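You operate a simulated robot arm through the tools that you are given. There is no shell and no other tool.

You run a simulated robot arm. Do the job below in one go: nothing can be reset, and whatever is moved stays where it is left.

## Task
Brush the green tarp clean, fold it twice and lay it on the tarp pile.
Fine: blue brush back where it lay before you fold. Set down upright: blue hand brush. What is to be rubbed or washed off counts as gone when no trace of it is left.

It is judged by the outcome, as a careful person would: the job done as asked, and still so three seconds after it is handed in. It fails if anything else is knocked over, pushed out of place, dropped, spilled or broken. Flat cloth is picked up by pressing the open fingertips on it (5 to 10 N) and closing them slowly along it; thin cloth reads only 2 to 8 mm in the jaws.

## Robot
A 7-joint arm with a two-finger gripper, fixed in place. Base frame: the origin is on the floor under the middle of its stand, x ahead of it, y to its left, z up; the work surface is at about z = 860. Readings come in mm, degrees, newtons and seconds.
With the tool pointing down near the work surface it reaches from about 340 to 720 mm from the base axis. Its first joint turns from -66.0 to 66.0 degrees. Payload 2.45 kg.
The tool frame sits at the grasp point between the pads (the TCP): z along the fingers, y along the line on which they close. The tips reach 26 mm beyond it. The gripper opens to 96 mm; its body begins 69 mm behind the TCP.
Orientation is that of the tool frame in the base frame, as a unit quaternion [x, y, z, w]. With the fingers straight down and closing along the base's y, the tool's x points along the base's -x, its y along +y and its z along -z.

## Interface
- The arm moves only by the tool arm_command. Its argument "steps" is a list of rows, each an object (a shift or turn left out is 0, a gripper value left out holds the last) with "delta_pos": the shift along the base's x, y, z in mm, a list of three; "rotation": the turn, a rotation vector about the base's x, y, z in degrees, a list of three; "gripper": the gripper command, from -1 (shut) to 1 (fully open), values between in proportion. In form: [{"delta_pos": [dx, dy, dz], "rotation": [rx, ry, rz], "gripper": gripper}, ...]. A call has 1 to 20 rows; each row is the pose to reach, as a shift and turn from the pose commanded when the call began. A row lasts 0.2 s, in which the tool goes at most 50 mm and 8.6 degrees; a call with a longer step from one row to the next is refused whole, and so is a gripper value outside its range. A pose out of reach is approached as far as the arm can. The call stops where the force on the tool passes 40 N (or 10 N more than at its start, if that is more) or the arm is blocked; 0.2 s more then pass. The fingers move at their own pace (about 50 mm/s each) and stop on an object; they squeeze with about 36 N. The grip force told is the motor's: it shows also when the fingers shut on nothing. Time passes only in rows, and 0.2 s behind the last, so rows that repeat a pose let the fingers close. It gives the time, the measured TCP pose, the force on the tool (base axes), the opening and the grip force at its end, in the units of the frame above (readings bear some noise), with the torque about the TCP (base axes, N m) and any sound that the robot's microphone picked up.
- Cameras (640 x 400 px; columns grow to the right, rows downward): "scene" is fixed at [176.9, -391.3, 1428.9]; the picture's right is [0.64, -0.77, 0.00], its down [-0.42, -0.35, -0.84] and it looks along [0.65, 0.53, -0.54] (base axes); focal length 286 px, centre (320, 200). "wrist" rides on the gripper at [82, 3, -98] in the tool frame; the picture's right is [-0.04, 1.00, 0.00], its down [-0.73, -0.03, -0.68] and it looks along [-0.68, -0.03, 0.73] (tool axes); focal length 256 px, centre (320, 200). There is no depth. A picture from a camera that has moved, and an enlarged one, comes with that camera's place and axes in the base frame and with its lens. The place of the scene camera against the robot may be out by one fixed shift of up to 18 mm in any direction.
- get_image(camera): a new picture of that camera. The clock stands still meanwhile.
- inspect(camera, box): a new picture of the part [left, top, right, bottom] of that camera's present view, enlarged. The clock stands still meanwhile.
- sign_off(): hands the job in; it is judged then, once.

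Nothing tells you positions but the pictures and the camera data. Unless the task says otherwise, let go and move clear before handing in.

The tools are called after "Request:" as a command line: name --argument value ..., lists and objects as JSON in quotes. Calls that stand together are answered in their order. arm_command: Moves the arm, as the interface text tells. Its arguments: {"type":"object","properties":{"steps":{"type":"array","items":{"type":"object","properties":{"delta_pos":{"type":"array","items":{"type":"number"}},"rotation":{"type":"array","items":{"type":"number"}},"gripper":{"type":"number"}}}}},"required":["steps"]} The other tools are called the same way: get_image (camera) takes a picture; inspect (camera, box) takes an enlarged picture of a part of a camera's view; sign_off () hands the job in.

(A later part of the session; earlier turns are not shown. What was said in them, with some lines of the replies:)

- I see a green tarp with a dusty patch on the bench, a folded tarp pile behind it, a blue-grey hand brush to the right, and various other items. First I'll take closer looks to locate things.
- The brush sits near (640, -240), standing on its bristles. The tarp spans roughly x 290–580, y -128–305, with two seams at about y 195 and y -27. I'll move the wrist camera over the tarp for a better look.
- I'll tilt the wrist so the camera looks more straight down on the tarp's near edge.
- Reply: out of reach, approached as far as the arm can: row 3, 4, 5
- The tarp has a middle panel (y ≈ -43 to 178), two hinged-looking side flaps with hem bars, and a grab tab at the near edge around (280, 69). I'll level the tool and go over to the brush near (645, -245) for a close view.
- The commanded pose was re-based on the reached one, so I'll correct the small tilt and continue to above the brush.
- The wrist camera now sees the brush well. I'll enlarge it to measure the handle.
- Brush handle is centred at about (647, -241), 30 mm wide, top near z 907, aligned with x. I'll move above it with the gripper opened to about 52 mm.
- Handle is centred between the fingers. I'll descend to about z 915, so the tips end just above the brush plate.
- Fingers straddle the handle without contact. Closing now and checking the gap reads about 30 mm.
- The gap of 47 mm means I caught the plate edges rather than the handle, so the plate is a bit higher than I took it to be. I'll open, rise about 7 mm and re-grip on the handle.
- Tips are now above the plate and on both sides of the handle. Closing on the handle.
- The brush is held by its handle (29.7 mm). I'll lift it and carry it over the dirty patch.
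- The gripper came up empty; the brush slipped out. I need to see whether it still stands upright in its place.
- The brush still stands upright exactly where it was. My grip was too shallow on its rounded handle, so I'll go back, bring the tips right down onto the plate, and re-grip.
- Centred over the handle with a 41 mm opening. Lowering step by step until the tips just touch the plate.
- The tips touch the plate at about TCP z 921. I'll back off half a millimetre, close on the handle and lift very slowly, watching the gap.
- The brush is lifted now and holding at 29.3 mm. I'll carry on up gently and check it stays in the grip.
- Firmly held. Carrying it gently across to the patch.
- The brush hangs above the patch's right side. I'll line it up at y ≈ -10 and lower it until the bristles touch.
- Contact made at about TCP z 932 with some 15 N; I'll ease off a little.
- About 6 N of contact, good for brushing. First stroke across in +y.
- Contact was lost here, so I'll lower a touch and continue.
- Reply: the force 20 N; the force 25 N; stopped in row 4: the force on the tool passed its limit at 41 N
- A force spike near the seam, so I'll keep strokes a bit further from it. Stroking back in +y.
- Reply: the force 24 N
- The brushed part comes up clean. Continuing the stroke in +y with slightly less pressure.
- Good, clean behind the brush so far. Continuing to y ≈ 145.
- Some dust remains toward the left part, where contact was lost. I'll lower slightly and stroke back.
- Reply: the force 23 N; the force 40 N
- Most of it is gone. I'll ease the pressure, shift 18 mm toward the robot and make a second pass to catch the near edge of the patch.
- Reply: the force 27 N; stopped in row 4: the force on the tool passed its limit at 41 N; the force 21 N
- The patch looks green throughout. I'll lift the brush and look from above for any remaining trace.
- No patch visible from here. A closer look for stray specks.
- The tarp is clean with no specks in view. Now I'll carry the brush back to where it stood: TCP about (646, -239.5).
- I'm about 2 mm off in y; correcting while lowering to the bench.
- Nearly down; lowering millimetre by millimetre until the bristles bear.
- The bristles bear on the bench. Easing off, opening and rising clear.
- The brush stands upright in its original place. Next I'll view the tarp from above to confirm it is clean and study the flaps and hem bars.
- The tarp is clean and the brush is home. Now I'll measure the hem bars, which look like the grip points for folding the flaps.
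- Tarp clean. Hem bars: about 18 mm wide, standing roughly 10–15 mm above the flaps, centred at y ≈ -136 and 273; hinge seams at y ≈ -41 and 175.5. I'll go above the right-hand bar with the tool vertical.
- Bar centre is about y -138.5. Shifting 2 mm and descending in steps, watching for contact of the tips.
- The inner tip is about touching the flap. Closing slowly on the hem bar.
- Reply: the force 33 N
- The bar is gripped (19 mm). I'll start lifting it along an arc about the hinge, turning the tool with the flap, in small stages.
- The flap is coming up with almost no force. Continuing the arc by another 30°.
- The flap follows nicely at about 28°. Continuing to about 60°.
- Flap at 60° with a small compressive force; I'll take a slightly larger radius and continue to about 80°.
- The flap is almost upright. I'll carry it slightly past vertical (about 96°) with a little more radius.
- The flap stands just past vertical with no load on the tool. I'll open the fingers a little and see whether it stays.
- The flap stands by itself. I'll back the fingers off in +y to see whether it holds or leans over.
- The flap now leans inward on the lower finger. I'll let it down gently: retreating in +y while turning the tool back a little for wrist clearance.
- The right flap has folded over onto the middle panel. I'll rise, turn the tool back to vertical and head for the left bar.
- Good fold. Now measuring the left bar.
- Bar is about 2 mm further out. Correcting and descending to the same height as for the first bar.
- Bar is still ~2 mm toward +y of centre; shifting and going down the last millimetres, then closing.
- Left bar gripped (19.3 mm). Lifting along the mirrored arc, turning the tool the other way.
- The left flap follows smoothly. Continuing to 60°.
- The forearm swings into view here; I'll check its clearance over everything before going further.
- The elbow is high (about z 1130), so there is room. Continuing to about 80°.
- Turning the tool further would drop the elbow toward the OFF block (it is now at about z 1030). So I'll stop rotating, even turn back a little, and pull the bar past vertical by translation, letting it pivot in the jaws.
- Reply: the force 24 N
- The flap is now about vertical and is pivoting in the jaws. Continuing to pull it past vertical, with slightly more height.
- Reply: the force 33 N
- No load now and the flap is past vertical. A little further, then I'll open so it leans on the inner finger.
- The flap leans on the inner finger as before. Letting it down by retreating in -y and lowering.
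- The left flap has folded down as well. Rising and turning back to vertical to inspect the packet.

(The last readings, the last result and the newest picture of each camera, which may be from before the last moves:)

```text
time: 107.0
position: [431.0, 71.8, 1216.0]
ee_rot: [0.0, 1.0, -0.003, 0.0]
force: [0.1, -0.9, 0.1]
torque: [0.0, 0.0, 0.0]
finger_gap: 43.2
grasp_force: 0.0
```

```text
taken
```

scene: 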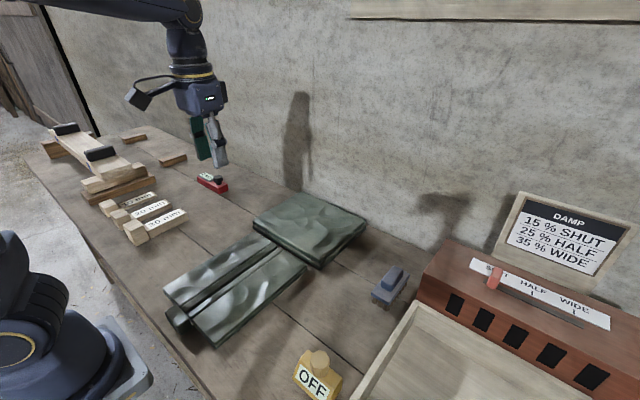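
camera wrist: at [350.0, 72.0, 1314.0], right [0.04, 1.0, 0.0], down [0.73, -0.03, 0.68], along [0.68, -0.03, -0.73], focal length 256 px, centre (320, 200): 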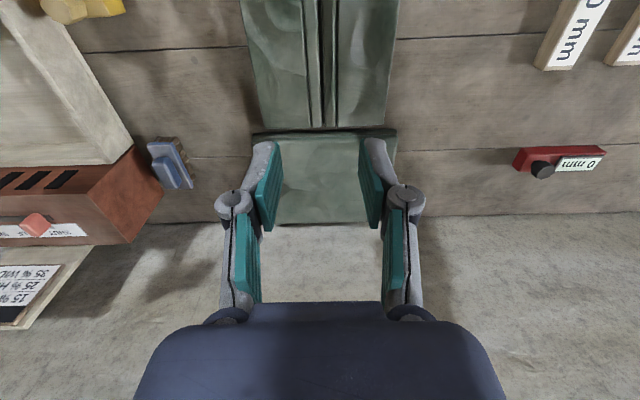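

Both flaps are folded in. Let me inspect the packet and pile closely to plan the carry.

Request:
inspect --camera "scene" --box '[150, 180, 380, 350]'

Request:
inspect --camera "scene" --box '[150, 290, 230, 350]'

Request:
inspect --camera "scene" --box '[240, 180, 380, 280]'

Request:
inspect --camera "wrist" --box '[220, 0, 420, 240]'

```text
2.35 times, centred on (265, 265) of scene
camera zoom: at [177.0, -391.3, 1428.9], right [0.64, -0.77, 0.0], down [-0.42, -0.35, -0.84], along [0.65, 0.53, -0.54], focal length 672 px, centre (449, 47)
```

zoom: 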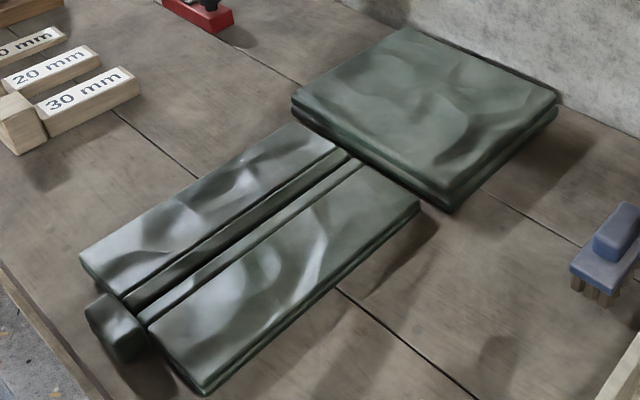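

```text
6.67 times, centred on (190, 320) of scene
camera zoom: at [177.0, -391.3, 1428.9], right [0.64, -0.77, 0.0], down [-0.42, -0.35, -0.84], along [0.65, 0.53, -0.54], focal length 1904 px, centre (1187, -600)
```

zoom: 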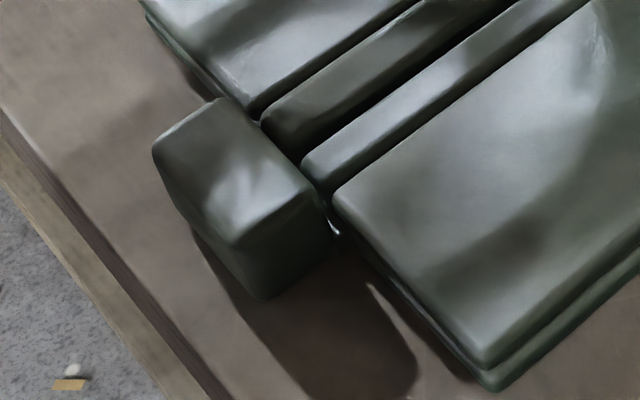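

```text
4.00 times, centred on (310, 230) of scene
camera zoom: at [177.0, -391.3, 1428.9], right [0.64, -0.77, 0.0], down [-0.42, -0.35, -0.84], along [0.65, 0.53, -0.54], focal length 1143 px, centre (360, 80)
```

zoom: 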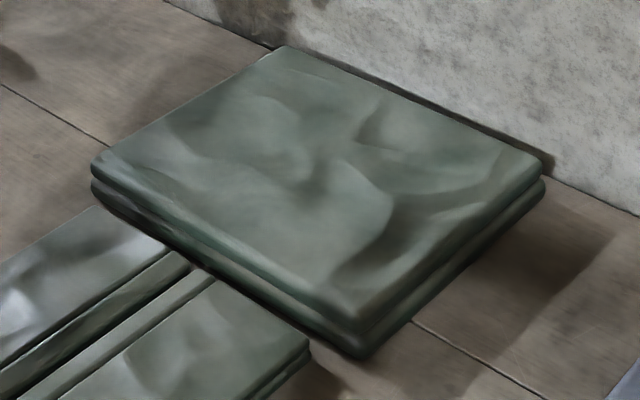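

```text
1.67 times, centred on (320, 120) of wrist
camera zoom: at [350.0, 72.0, 1314.0], right [0.04, 1.0, 0.0], down [0.73, -0.03, 0.68], along [0.68, -0.03, -0.73], focal length 427 px, centre (320, 333)
```

zoom: 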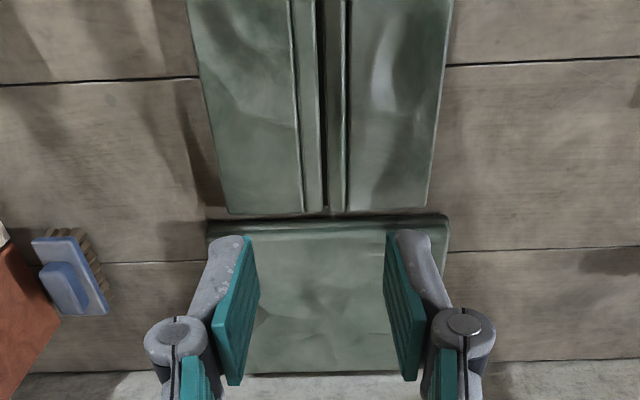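

The packet is neat: two folds done. Its carry tab sits at about (280, 69), too near for a straight-down tool, so I'll tilt the tool 30° (fingers toward the robot) and approach it with the gripper wide open.

Request:
arm_command --steps '[{"delta_pos": [-15, 0, -25], "rotation": [0, 5, 0], "gripper": 0.75}, {"delta_pos": [-30, -1, -55], "rotation": [0, 10, 0]}, {"delta_pos": [-45, -2, -85], "rotation": [0, 15, 0]}, {"delta_pos": [-60, -3, -115], "rotation": [0, 20, 0]}, {"delta_pos": [-75, -3, -145], "rotation": [0, 25, 0]}, {"delta_pos": [-90, -3, -175], "rotation": [0, 30, 0]}, {"delta_pos": [-100, -3, -200], "rotation": [0, 30, 0]}, {"delta_pos": [-100, -3, -200], "rotation": [0, 30, 0]}]'

Request:
get_image --camera "wrist"

Request:
get_image --camera "scene"

```text
time: 108.8
position: [331.6, 68.0, 1015.4]
ee_rot: [-0.001, 0.966, -0.001, -0.258]
force: [0.0, -0.1, 0.0]
torque: [-0.02, 0.02, 0.02]
finger_gap: 83.8
grasp_force: 0.1
```

```text
taken
camera wrist: at [310.9, 69.6, 1141.8], right [0.03, 1.0, -0.02], down [0.97, -0.03, 0.22], along [0.22, -0.03, -0.97], focal length 256 px, centre (320, 200)
```

wrist: 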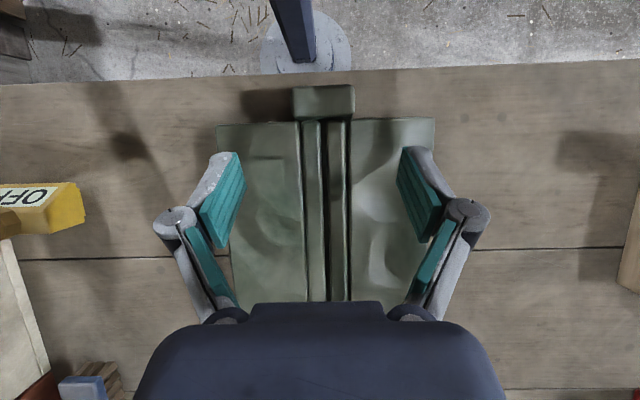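

```text
taken
```

scene: 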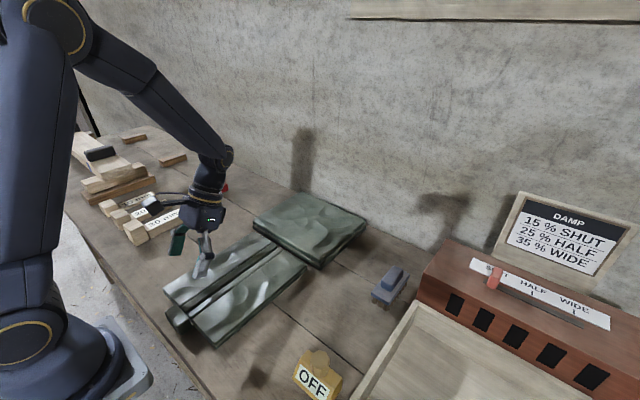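

Request:
inspect --camera "wrist" --box '[200, 60, 450, 216]'

Request:
inspect --camera "wrist" --box '[270, 65, 380, 135]'

```text
2.56 times, centred on (325, 138) of wrist
camera zoom: at [310.9, 69.6, 1141.8], right [0.03, 1.0, -0.02], down [0.97, -0.03, 0.22], along [0.22, -0.03, -0.97], focal length 655 px, centre (307, 359)
```

zoom: 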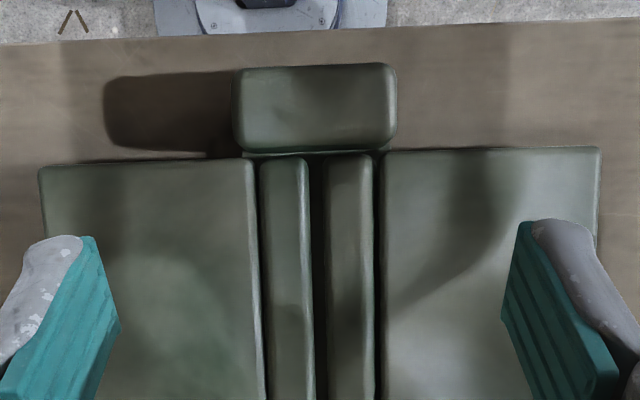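

```text
5.71 times, centred on (325, 100) of wrist
camera zoom: at [310.9, 69.6, 1141.8], right [0.03, 1.0, -0.02], down [0.97, -0.03, 0.22], along [0.22, -0.03, -0.97], focal length 1463 px, centre (291, 771)
```

zoom: 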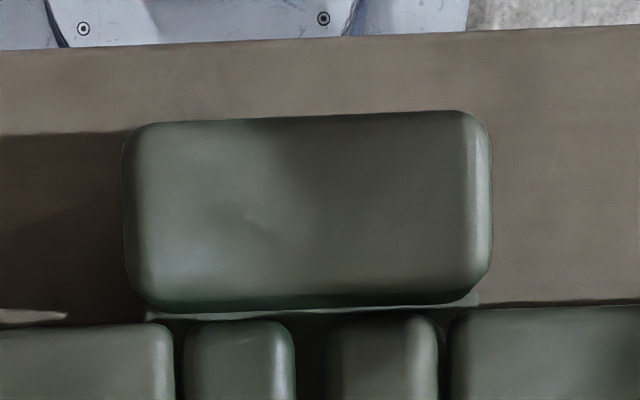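

Tab: x 261–289, y 40–97, top near z 890. I'll come down over it with fingers straddling in y.

Request:
arm_command --steps '[{"delta_pos": [-12, 0, -20]}, {"delta_pos": [-25, 0, -45]}, {"delta_pos": [-38, 0, -70]}, {"delta_pos": [-47.5, 0, -90]}, {"delta_pos": [-47.5, 0, -105]}, {"delta_pos": [-47.5, 0, -112]}, {"delta_pos": [-47.5, 0, -112]}]'

Request:
get_image --camera "wrist"

Request:
inspect --camera "scene" --box '[120, 230, 280, 350]'

```text
time: 110.4
position: [284.5, 67.3, 902.9]
ee_rot: [-0.001, 0.966, -0.001, -0.259]
force: [-0.3, -0.1, -0.7]
torque: [0.04, -0.02, -0.03]
finger_gap: 83.7
grasp_force: 0.1
```

```text
taken
camera wrist: at [262.7, 68.7, 1029.1], right [0.03, 1.0, -0.02], down [0.97, -0.03, 0.22], along [0.22, -0.03, -0.97], focal length 256 px, centre (320, 200)
```

wrist: 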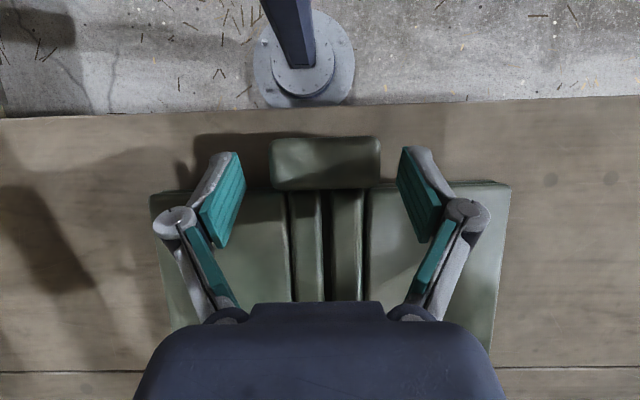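

```text
3.33 times, centred on (200, 290) of scene
camera zoom: at [177.0, -391.3, 1428.9], right [0.64, -0.77, 0.0], down [-0.42, -0.35, -0.84], along [0.65, 0.53, -0.54], focal length 952 px, centre (720, -100)
```

zoom: 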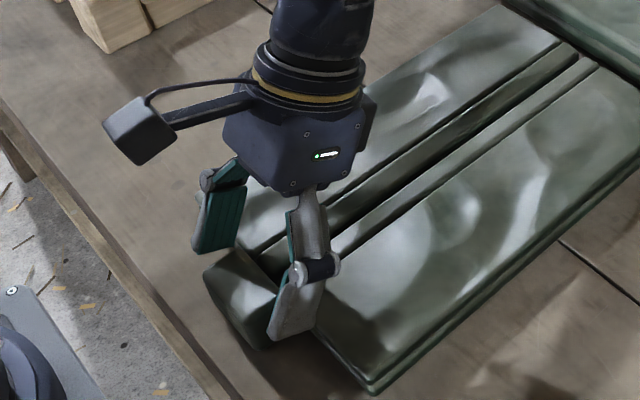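

Well centred. Lowering the last 10 mm.

Request:
arm_command --steps '[{"delta_pos": [0, 1.2, -4]}, {"delta_pos": [0, 1.2, -7]}, {"delta_pos": [0, 1.2, -9]}, {"delta_pos": [0, 1.2, -10]}, {"delta_pos": [0, 1.2, -10]}]'

Request:
inspect --camera "scene" --box '[150, 280, 230, 350]'

Request:
get_image --camera "wrist"

```text
time: 111.6
position: [282.7, 67.8, 893.0]
ee_rot: [-0.002, 0.965, -0.001, -0.261]
force: [-9.2, 3.9, 9.2]
torque: [0.05, 0.06, 0.11]
finger_gap: 84.4
grasp_force: 0.0
```

```text
5.71 times, centred on (190, 315) of scene
camera zoom: at [176.6, -391.2, 1428.9], right [0.64, -0.77, 0.0], down [-0.42, -0.35, -0.84], along [0.65, 0.53, -0.54], focal length 1632 px, centre (1063, -457)
```

zoom: 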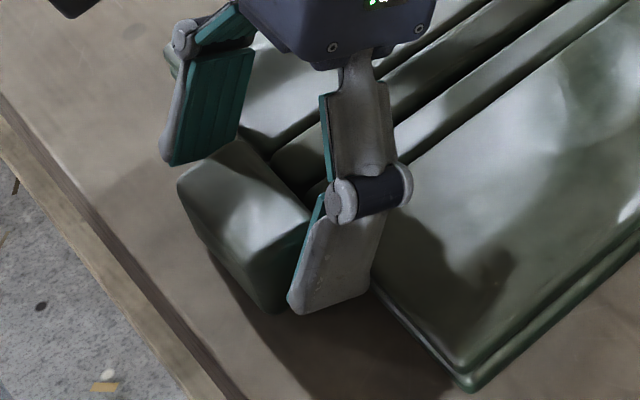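

```text
taken
camera wrist: at [261.5, 70.1, 1019.8], right [0.03, 1.0, -0.02], down [0.98, -0.03, 0.22], along [0.22, -0.03, -0.98], focal length 256 px, centre (320, 200)
```

wrist: 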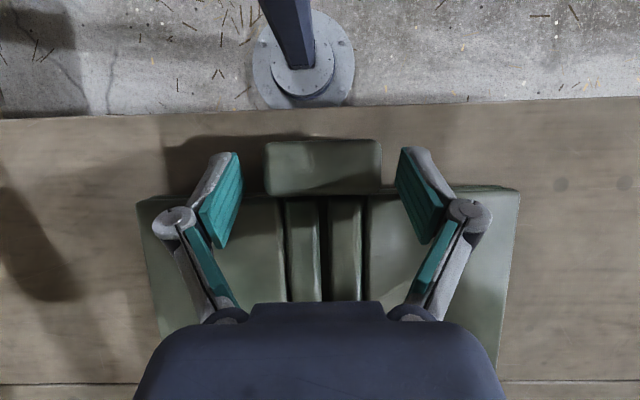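

The fingers brush the packet's near edge (9 N); backing 6 mm toward the robot.

Request:
arm_command --steps '[{"delta_pos": [-3, 0, 1]}, {"delta_pos": [-6, 0, 1]}, {"delta_pos": [-6, 0, 0]}, {"delta_pos": [-6, 0, 0]}]'

```text
time: 112.6
position: [278.0, 67.0, 892.8]
ee_rot: [-0.001, 0.966, -0.001, -0.259]
force: [-0.3, 0.6, 0.2]
torque: [0.0, 0.02, 0.0]
finger_gap: 84.1
grasp_force: 0.0
```

Free of contact. Closing on the tab.

Request:
arm_command --steps '[{"gripper": 0.6}, {"gripper": 0.45}, {"gripper": 0.3}, {"gripper": 0.1}, {"gripper": -0.2}, {"gripper": -0.6}, {"gripper": -1.0}, {"gripper": -1.0}]'

Request:
get_image --camera "wrist"

Request:
inspect --camera "scene" --box '[150, 270, 250, 350]'

```text
time: 114.4
position: [278.2, 66.8, 893.7]
ee_rot: [-0.001, 0.966, -0.001, -0.259]
force: [2.2, 6.2, 12.8]
torque: [0.31, 0.09, 0.21]
finger_gap: 59.3
grasp_force: 35.8
```

```text
taken
camera wrist: at [257.1, 69.8, 1019.8], right [0.03, 1.0, -0.02], down [0.97, -0.03, 0.22], along [0.22, -0.03, -0.97], focal length 256 px, centre (320, 200)
```

wrist: 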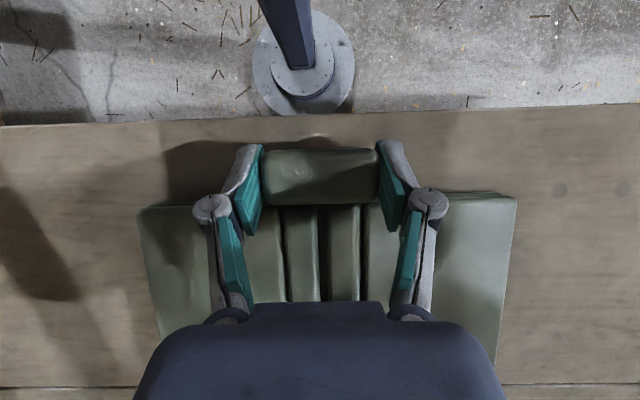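

```text
5.00 times, centred on (200, 310) of scene
camera zoom: at [176.9, -391.2, 1428.9], right [0.64, -0.77, 0.0], down [-0.42, -0.35, -0.84], along [0.65, 0.53, -0.54], focal length 1428 px, centre (920, -350)
```

zoom: 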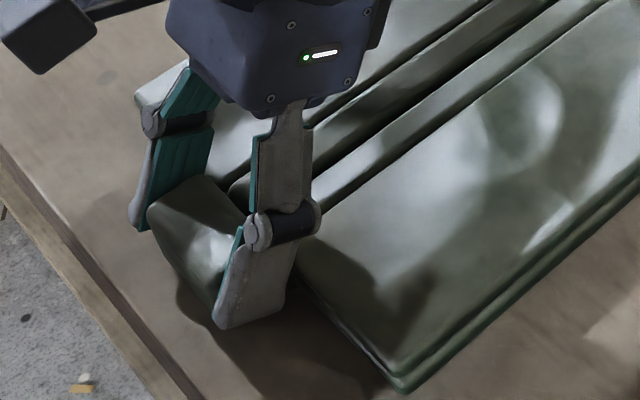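

The tab is gripped (59 mm). Lifting slowly to see how the packet behaves.

Request:
arm_command --steps '[{"delta_pos": [0, 0, 2]}, {"delta_pos": [0, 0, 5]}, {"delta_pos": [0, 0, 9]}, {"delta_pos": [0, 0, 14]}, {"delta_pos": [0, 0, 20]}, {"delta_pos": [0, 0, 20]}]'

Request:
get_image --camera "scene"

Request:
get_image --camera "wrist"

```text
time: 115.8
position: [277.2, 66.9, 914.1]
ee_rot: [0.0, 0.966, -0.001, -0.26]
force: [-0.5, 0.1, -3.6]
torque: [0.02, 0.5, 0.02]
finger_gap: 59.7
grasp_force: 36.0
```

```text
taken
```

scene: 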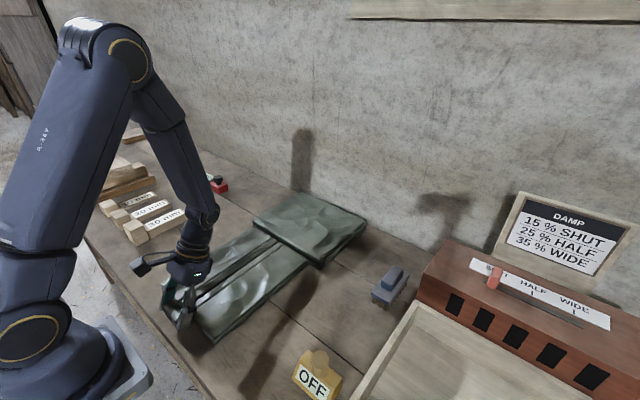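

```text
taken
camera wrist: at [256.6, 68.7, 1039.8], right [0.03, 1.0, -0.02], down [0.97, -0.03, 0.22], along [0.22, -0.03, -0.97], focal length 256 px, centre (320, 200)
```

wrist: 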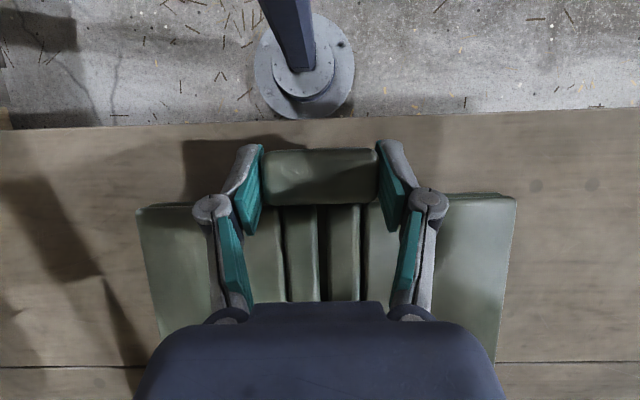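

It weighs about 3.6 N and appears to come up level. Checking whether the far end is off the bench.

Request:
inspect --camera "scene" --box '[150, 190, 380, 350]'

Request:
inspect --camera "scene" --box '[230, 200, 350, 300]'

```text
2.50 times, centred on (265, 270) of scene
camera zoom: at [177.0, -391.3, 1428.9], right [0.64, -0.77, 0.0], down [-0.42, -0.35, -0.84], along [0.65, 0.53, -0.54], focal length 714 px, centre (458, 25)
```

zoom: 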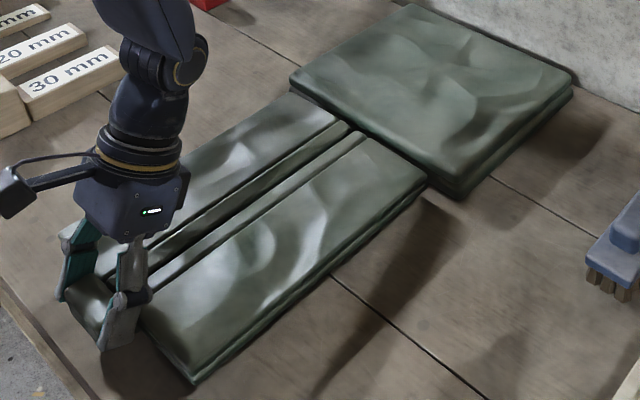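

```text
4.00 times, centred on (290, 250) of scene
camera zoom: at [177.0, -391.3, 1428.9], right [0.64, -0.77, 0.0], down [-0.42, -0.35, -0.84], along [0.65, 0.53, -0.54], focal length 1143 px, centre (440, 0)
```

zoom: 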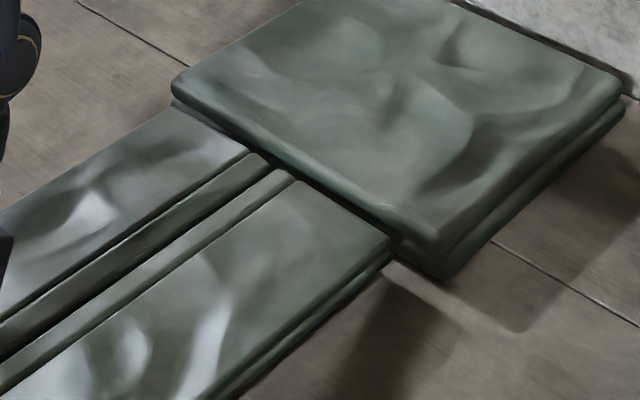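

The packet is lifted level, held rigidly by the tab. I'll raise it straight up well above the pile before moving forward.

Request:
arm_command --steps '[{"delta_pos": [0, 0, 4]}, {"delta_pos": [0, 0, 10]}, {"delta_pos": [0, 0, 17]}, {"delta_pos": [0, 0, 24]}, {"delta_pos": [0, 0, 31]}, {"delta_pos": [0, 0, 38]}, {"delta_pos": [0, 0, 45]}, {"delta_pos": [0, 0, 50]}, {"delta_pos": [0, 0, 52]}]'

Request:
inspect --camera "scene" --box '[130, 170, 380, 350]'

Request:
get_image --camera "wrist"

```text
time: 117.8
position: [277.7, 66.3, 966.3]
ee_rot: [-0.001, 0.966, -0.001, -0.258]
force: [0.1, 0.5, -3.4]
torque: [-0.03, 0.48, -0.02]
finger_gap: 59.8
grasp_force: 35.7
```

```text
2.22 times, centred on (255, 260) of scene
camera zoom: at [177.0, -391.3, 1428.9], right [0.64, -0.77, 0.0], down [-0.42, -0.35, -0.84], along [0.65, 0.53, -0.54], focal length 635 px, centre (464, 67)
```

zoom: 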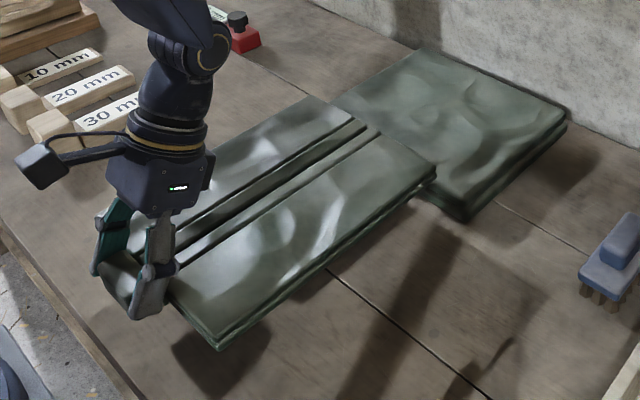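

```text
taken
camera wrist: at [257.0, 68.9, 1092.2], right [0.03, 1.0, -0.02], down [0.97, -0.03, 0.22], along [0.22, -0.03, -0.97], focal length 256 px, centre (320, 200)
```

wrist: 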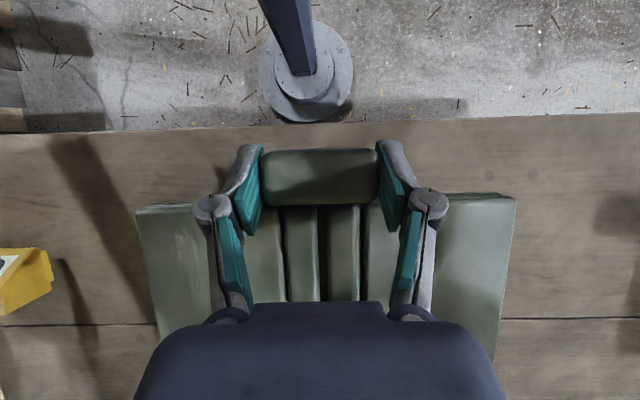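

Held steady. Raising a little more and moving forward smoothly over the pile.

Request:
arm_command --steps '[{"delta_pos": [1, 0, 4]}, {"delta_pos": [3, 0, 10]}, {"delta_pos": [8, 0, 17]}, {"delta_pos": [16, 0, 23]}, {"delta_pos": [26, 0.3, 26]}, {"delta_pos": [38, 0.5, 27]}, {"delta_pos": [52, 0.7, 27]}, {"delta_pos": [67, 1, 27]}, {"delta_pos": [83, 1.2, 27]}, {"delta_pos": [99, 1.4, 27]}, {"delta_pos": [115, 1.6, 27]}, {"delta_pos": [131, 1.8, 27]}, {"delta_pos": [147, 2, 27]}, {"delta_pos": [162, 2, 27]}, {"delta_pos": [176, 2, 27]}, {"delta_pos": [188, 2, 27]}, {"delta_pos": [197, 2, 27]}, {"delta_pos": [203, 2, 27]}, {"delta_pos": [206, 2, 27]}, {"delta_pos": [207, 2, 27]}]'

Request:
get_image --camera "scene"

Request:
get_image --camera "wrist"

```text
time: 122.0
position: [484.2, 68.2, 993.0]
ee_rot: [-0.001, 0.966, -0.001, -0.258]
force: [0.2, 0.0, -2.6]
torque: [0.05, 0.49, 0.0]
finger_gap: 59.8
grasp_force: 35.8
```

```text
taken
```

scene: 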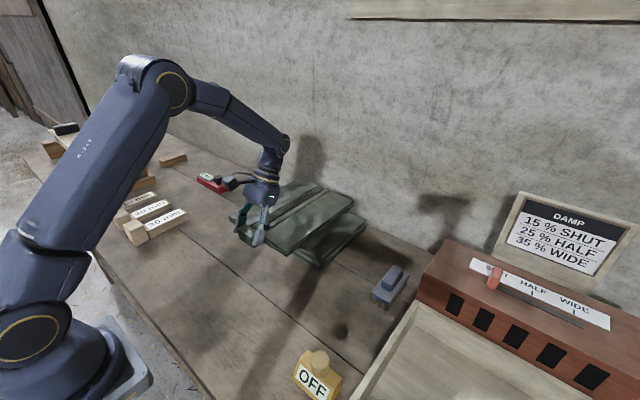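

```text
taken
camera wrist: at [464.2, 71.0, 1118.6], right [0.03, 1.0, -0.02], down [0.97, -0.03, 0.22], along [0.22, -0.03, -0.97], focal length 256 px, centre (320, 200)
```

wrist: 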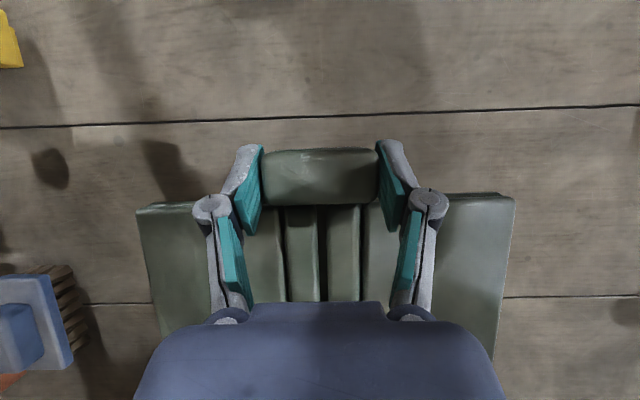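

Request:
arm_command --steps '[{"delta_pos": [3, 0, 0]}, {"delta_pos": [9, 0, 0]}, {"delta_pos": [17, 0, 0]}, {"delta_pos": [26, 0, 0]}, {"delta_pos": [34, 0, -3]}, {"delta_pos": [40, 0, -7]}, {"delta_pos": [44, 0, -12]}, {"delta_pos": [46, 0, -18]}, {"delta_pos": [47, 0, -23]}, {"delta_pos": [47, 0, -26]}, {"delta_pos": [47, 0, -27]}]'

Request:
inspect --camera "scene" --box '[210, 150, 410, 290]'

Request:
get_image --camera "wrist"

```text
time: 124.4
position: [532.5, 69.3, 965.1]
ee_rot: [0.0, 0.966, -0.001, -0.258]
force: [0.5, 0.3, -3.5]
torque: [-0.01, 0.5, -0.03]
finger_gap: 59.7
grasp_force: 36.0
```

```text
2.86 times, centred on (310, 220) of scene
camera zoom: at [177.0, -391.3, 1428.9], right [0.64, -0.77, 0.0], down [-0.42, -0.35, -0.84], along [0.65, 0.53, -0.54], focal length 816 px, centre (349, 143)
```

zoom: 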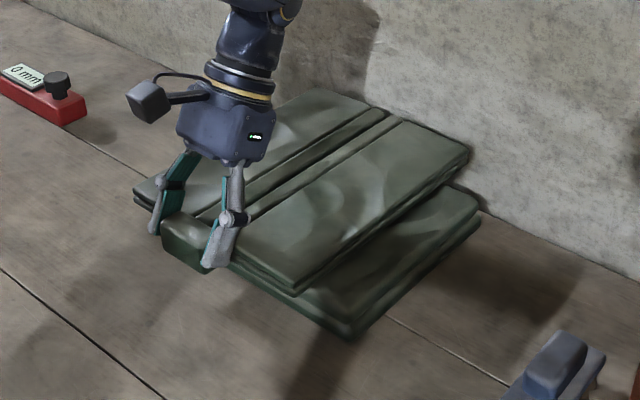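

```text
taken
camera wrist: at [510.9, 71.2, 1091.6], right [0.03, 1.0, -0.02], down [0.97, -0.03, 0.22], along [0.22, -0.03, -0.97], focal length 256 px, centre (320, 200)
```

wrist: 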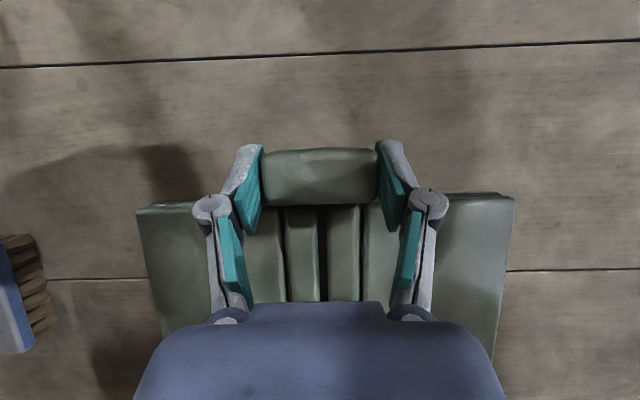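

The packet is over the pile. I estimate it needs about 12 mm more forward to be centred; then I'll lower it.

Request:
arm_command --steps '[{"delta_pos": [3, 0, 0]}, {"delta_pos": [7, 0.5, -2]}, {"delta_pos": [10, 0.7, -5]}, {"delta_pos": [12, 1, -9]}, {"delta_pos": [12, 1, -13]}, {"delta_pos": [12, 1, -17]}, {"delta_pos": [12, 1, -21]}, {"delta_pos": [12, 1, -24]}, {"delta_pos": [12, 1, -25]}]'

Request:
inspect --camera "scene" --box '[210, 150, 410, 290]'

```text
time: 126.4
position: [545.3, 69.6, 941.8]
ee_rot: [-0.001, 0.966, -0.001, -0.258]
force: [-0.2, -0.1, 0.8]
torque: [0.37, -0.39, 0.03]
finger_gap: 59.5
grasp_force: 35.7
```

```text
2.86 times, centred on (310, 220) of scene
camera zoom: at [176.9, -391.3, 1428.9], right [0.64, -0.77, 0.0], down [-0.42, -0.35, -0.84], along [0.65, 0.53, -0.54], focal length 816 px, centre (349, 143)
```

zoom: 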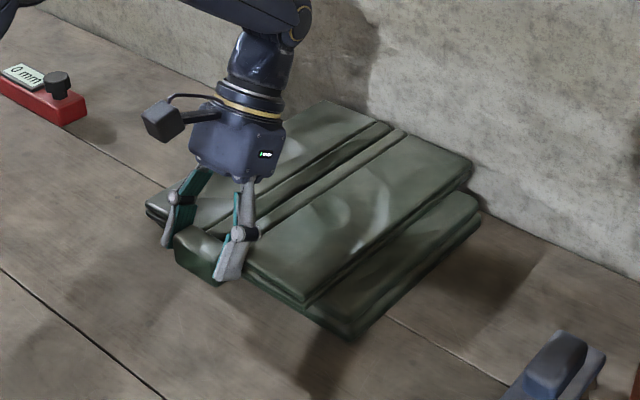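

The packet is touching down on the pile. Lowering a little more to seat it.

Request:
arm_command --steps '[{"delta_pos": [0, 0, -0.8]}, {"delta_pos": [0, 0, -1.5]}, {"delta_pos": [0, 0, -1.5]}]'

Request:
inspect --camera "scene" --box '[210, 150, 410, 290]'

Request:
get_image --camera "wrist"

```text
time: 127.2
position: [543.6, 69.9, 939.5]
ee_rot: [-0.001, 0.966, -0.001, -0.257]
force: [-1.3, 0.4, 2.5]
torque: [0.18, -0.87, 0.2]
finger_gap: 59.4
grasp_force: 36.5
```

```text
2.86 times, centred on (310, 220) of scene
camera zoom: at [176.9, -391.3, 1428.9], right [0.64, -0.77, 0.0], down [-0.42, -0.35, -0.84], along [0.65, 0.53, -0.54], focal length 816 px, centre (349, 143)
```

zoom: 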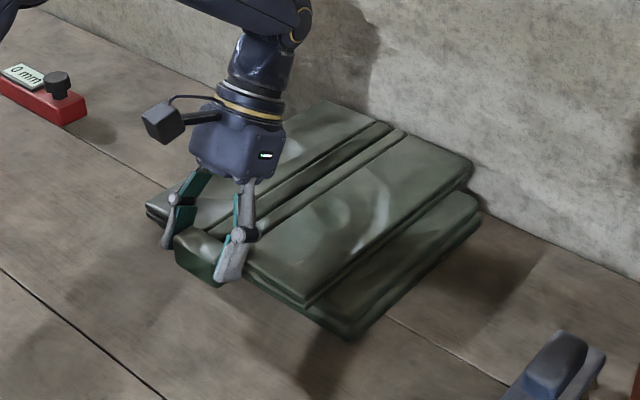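

```text
taken
camera wrist: at [523.0, 72.4, 1065.7], right [0.03, 1.0, -0.02], down [0.97, -0.03, 0.22], along [0.22, -0.03, -0.97], focal length 256 px, centre (320, 200)
```

wrist: 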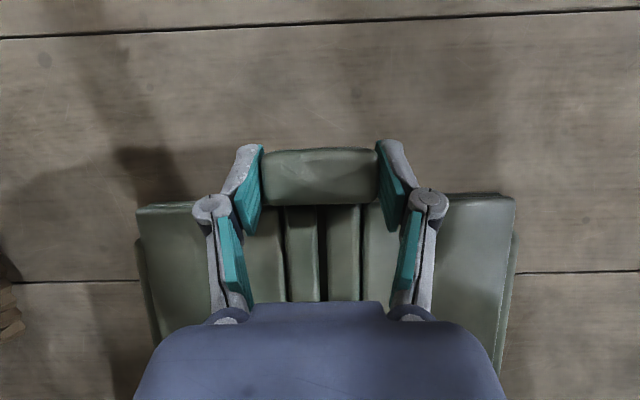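

The far end bears first; I'll level the packet by lowering the near end a couple of millimetres with a slight turn.

Request:
arm_command --steps '[{"delta_pos": [0, 0, -0.8], "rotation": [0, -0.3, 0]}, {"delta_pos": [0, 0, -1.6], "rotation": [0, -0.6, 0]}, {"delta_pos": [0, 0, -2.2], "rotation": [0, -0.8, 0]}, {"delta_pos": [0, 0, -2.2], "rotation": [0, -0.8, 0]}]'

```text
time: 128.2
position: [545.2, 70.3, 937.6]
ee_rot: [-0.001, 0.968, -0.001, -0.253]
force: [0.0, 0.4, -3.4]
torque: [-0.02, 0.49, 0.03]
finger_gap: 59.5
grasp_force: 36.2
```

Request:
arm_command --steps '[{"delta_pos": [0, 0, -0.8]}, {"delta_pos": [0, 0, -1.6]}, {"delta_pos": [0, 0, -1.6]}]'

```text
time: 129.0
position: [544.6, 70.1, 935.8]
ee_rot: [-0.002, 0.968, -0.001, -0.251]
force: [-0.8, -0.7, 5.2]
torque: [-0.01, -0.13, 0.04]
finger_gap: 59.4
grasp_force: 35.9
```

Now it bears evenly near the front edge too. Easing off half a millimetre and opening the fingers.

Request:
arm_command --steps '[{"delta_pos": [0, 0, 0.3]}, {"delta_pos": [0, 0, 0.3], "gripper": 0.3}, {"delta_pos": [0, 0, 0.3], "gripper": 0.45}, {"delta_pos": [0, 0, 0.3], "gripper": 0.6}, {"delta_pos": [0, 0, 0.3], "gripper": 0.75}, {"delta_pos": [0, 0, 0.3], "gripper": 0.8}, {"delta_pos": [0, 0, 0.3], "gripper": 0.8}]'

Request:
get_image --camera "wrist"

Request:
inspect --camera "scene" --box '[210, 150, 410, 290]'

```text
time: 130.6
position: [543.4, 70.5, 936.4]
ee_rot: [-0.001, 0.968, -0.001, -0.252]
force: [-0.1, 0.7, -0.5]
torque: [-0.03, 0.02, 0.02]
finger_gap: 86.4
grasp_force: 0.1
```

```text
taken
camera wrist: at [521.4, 71.8, 1061.2], right [0.03, 1.0, -0.02], down [0.97, -0.03, 0.23], along [0.23, -0.03, -0.97], focal length 256 px, centre (320, 200)
```

wrist: 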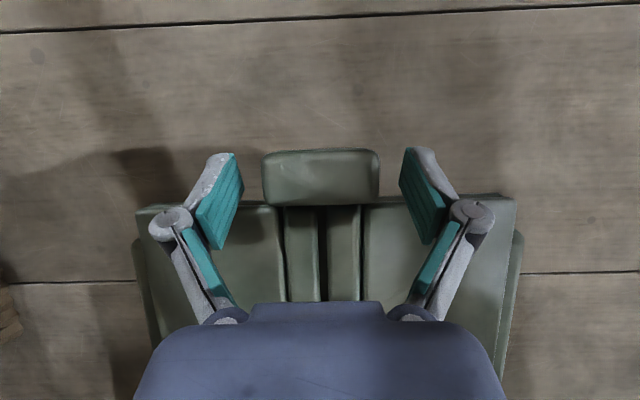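

```text
2.86 times, centred on (310, 220) of scene
camera zoom: at [176.9, -391.3, 1428.9], right [0.64, -0.77, 0.0], down [-0.42, -0.35, -0.84], along [0.65, 0.53, -0.54], focal length 816 px, centre (349, 143)
```

zoom: 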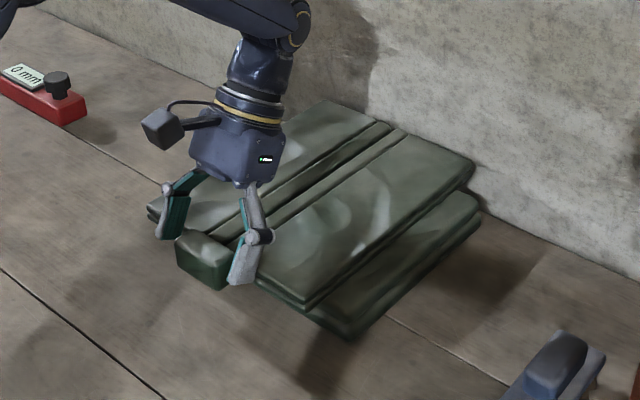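

Released and stable. Withdrawing straight up, then checking alignment on the pile.

Request:
arm_command --steps '[{"delta_pos": [0, 0, 6]}, {"delta_pos": [0, 0, 18]}, {"delta_pos": [0, 0, 40]}, {"delta_pos": [-5, 0, 70]}, {"delta_pos": [-20, 0, 105]}, {"delta_pos": [-40, 0, 140], "rotation": [0, -6, 0]}, {"delta_pos": [-60, 0, 175], "rotation": [0, -12, 0]}, {"delta_pos": [-80, 0, 210], "rotation": [0, -18, 0]}, {"delta_pos": [-100, 0, 240], "rotation": [0, -24, 0]}, {"delta_pos": [-120, 0, 260], "rotation": [0, -29, 0]}, {"delta_pos": [-140, 0, 270], "rotation": [0, -29, 0]}]'

Request:
get_image --camera "wrist"

Request:
inspect --camera "scene" --box '[230, 170, 380, 290]'

Request:
get_image --camera "scene"

```text
time: 133.0
position: [403.4, 68.5, 1205.9]
ee_rot: [0.0, 1.0, -0.001, -0.001]
force: [0.7, 0.3, 0.9]
torque: [-0.01, -0.04, -0.01]
finger_gap: 86.5
grasp_force: 0.0
```

```text
taken
camera wrist: at [321.7, 70.5, 1304.8], right [0.04, 1.0, 0.0], down [0.74, -0.03, 0.68], along [0.68, -0.03, -0.74], focal length 256 px, centre (320, 200)
```

wrist: 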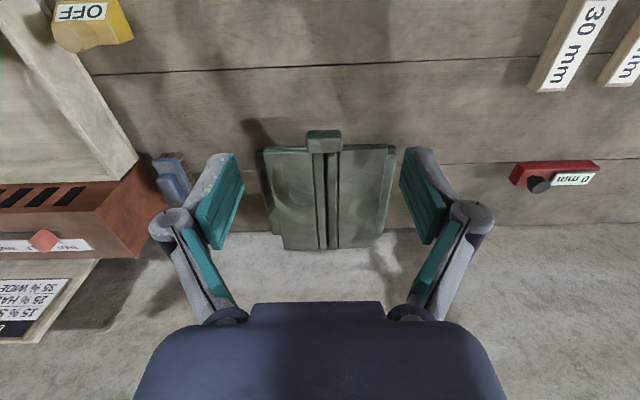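

```text
3.33 times, centred on (305, 230) of scene
camera zoom: at [176.9, -391.3, 1428.9], right [0.64, -0.77, 0.0], down [-0.42, -0.35, -0.84], along [0.65, 0.53, -0.54], focal length 952 px, centre (370, 100)
```

zoom: 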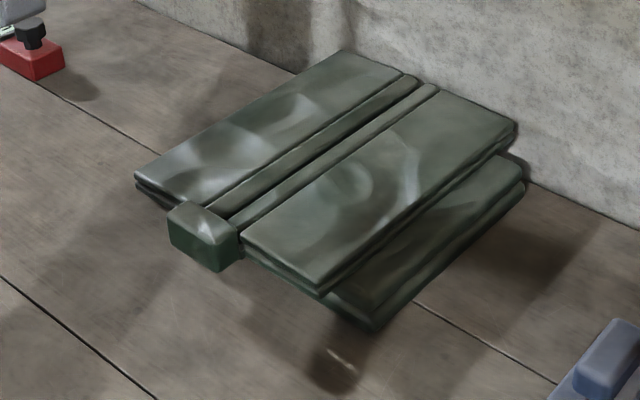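

```text
taken
```

scene: 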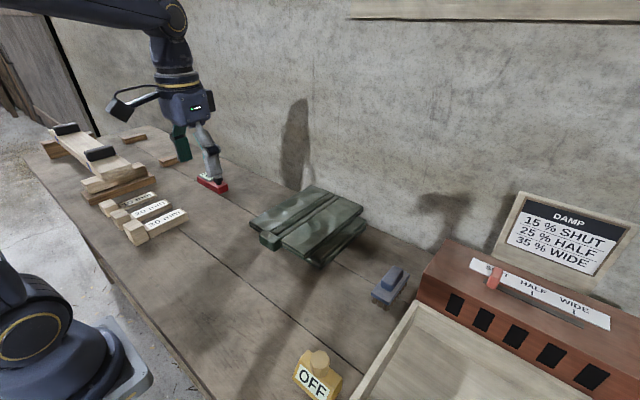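

The packet lies flat on the pile. A closer look at the alignment and the gap to the wall.

Request:
inspect --camera "wrist" --box '[235, 115, 425, 260]'

Request:
inspect --camera "scene" --box '[320, 190, 380, 240]'

Request:
inspect --camera "scene" --box '[240, 220, 340, 280]'

```text
2.76 times, centred on (330, 188) of wrist
camera zoom: at [321.7, 70.5, 1304.8], right [0.04, 1.0, 0.0], down [0.74, -0.03, 0.68], along [0.68, -0.03, -0.74], focal length 706 px, centre (292, 234)
```

zoom: 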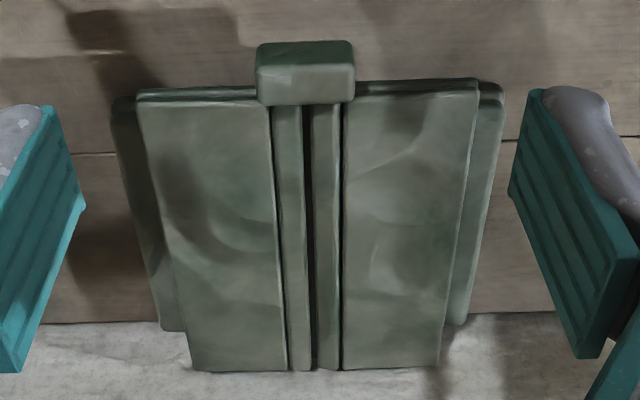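

```text
8.00 times, centred on (350, 215) of scene
camera zoom: at [176.9, -391.3, 1428.9], right [0.64, -0.77, 0.0], down [-0.42, -0.35, -0.84], along [0.65, 0.53, -0.54], focal length 2285 px, centre (80, 80)
```

zoom: 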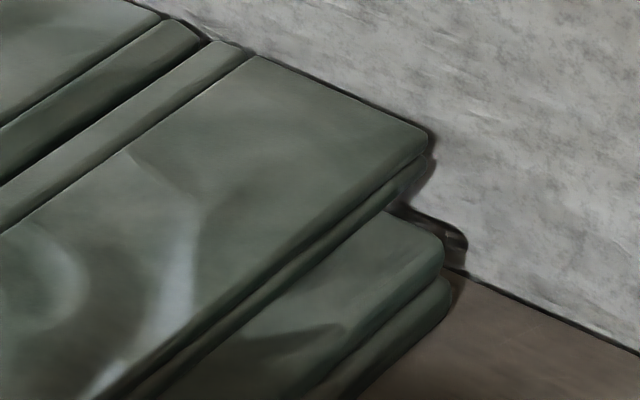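

```text
6.40 times, centred on (290, 250) of scene
camera zoom: at [176.9, -391.3, 1428.9], right [0.64, -0.77, 0.0], down [-0.42, -0.35, -0.84], along [0.65, 0.53, -0.54], focal length 1828 px, centre (512, -120)
```

zoom: 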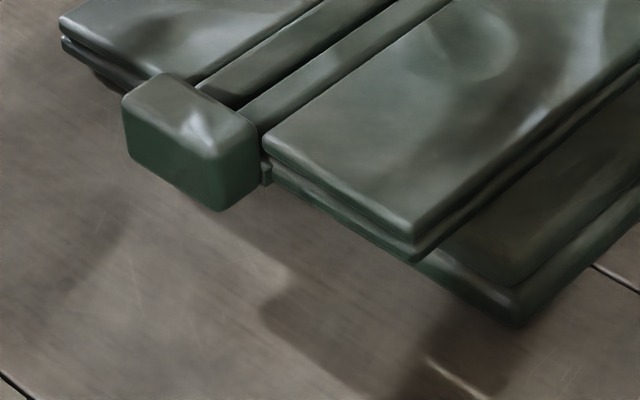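

The packet lies centred on the pile (within a few mm), flat, with a small gap to the wall. A last check of the brush and neighbours before handing in.

Request:
inspect --camera "scene" --box '[350, 240, 430, 320]'

Request:
inspect --camera "scene" --box '[20, 110, 250, 260]'

Request:
inspect --camera "scene" --box '[260, 180, 640, 400]'

```text
5.00 times, centred on (390, 280) of scene
camera zoom: at [176.9, -391.3, 1428.9], right [0.64, -0.77, 0.0], down [-0.42, -0.35, -0.84], along [0.65, 0.53, -0.54], focal length 1428 px, centre (-30, -200)
```

zoom: 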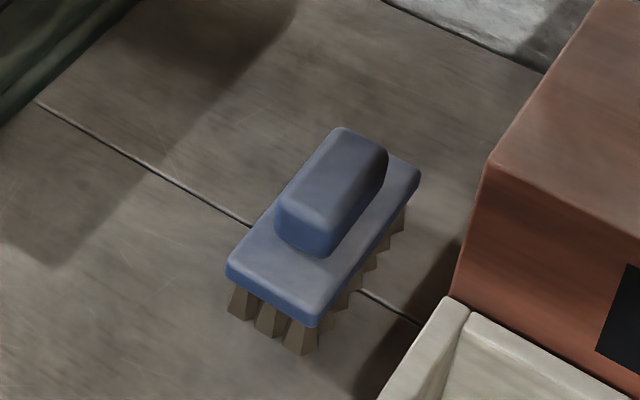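

```text
2.67 times, centred on (135, 185) of scene
camera zoom: at [176.9, -391.3, 1428.9], right [0.64, -0.77, 0.0], down [-0.42, -0.35, -0.84], along [0.65, 0.53, -0.54], focal length 762 px, centre (813, 240)
```

zoom: 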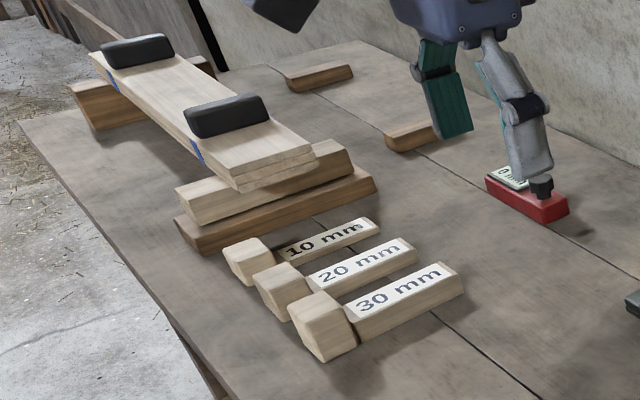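

```text
1.68 times, centred on (450, 290) of scene
camera zoom: at [176.9, -391.3, 1428.9], right [0.64, -0.77, 0.0], down [-0.42, -0.35, -0.84], along [0.65, 0.53, -0.54], focal length 481 px, centre (101, 48)
```

zoom: 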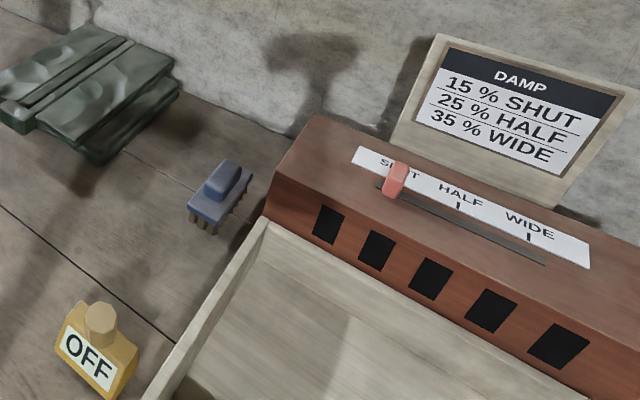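

Everything else stands where it was. The brush is upright in its place, and the clean, twice-folded tarp rests on the pile with the arm clear. I'm handing in.

Request:
sign_off

```text
The job is handed in.
```

The tarp is brushed clean, folded twice and lying flat on the tarp pile, and I've handed the job in.

- **Brushing:** after a few strokes in each direction I saw no dust or specks left, in close-ups taken before folding.
- **Brush:** it was back upright within about 1 mm of where it lay before I started folding. My first grip slipped without moving it, and I re-gripped it on the handle.
- **Folding:** both side flaps are folded in over the middle panel.
- **On the pile:** the tarp is centred from side to side and sits about 6 mm too far towards the wall. It overhangs the pile by roughly 20–30 mm at the near and far ends, with about 10 mm to spare before the wall.

The last pictures show the pile and everything else on the bench where they were.
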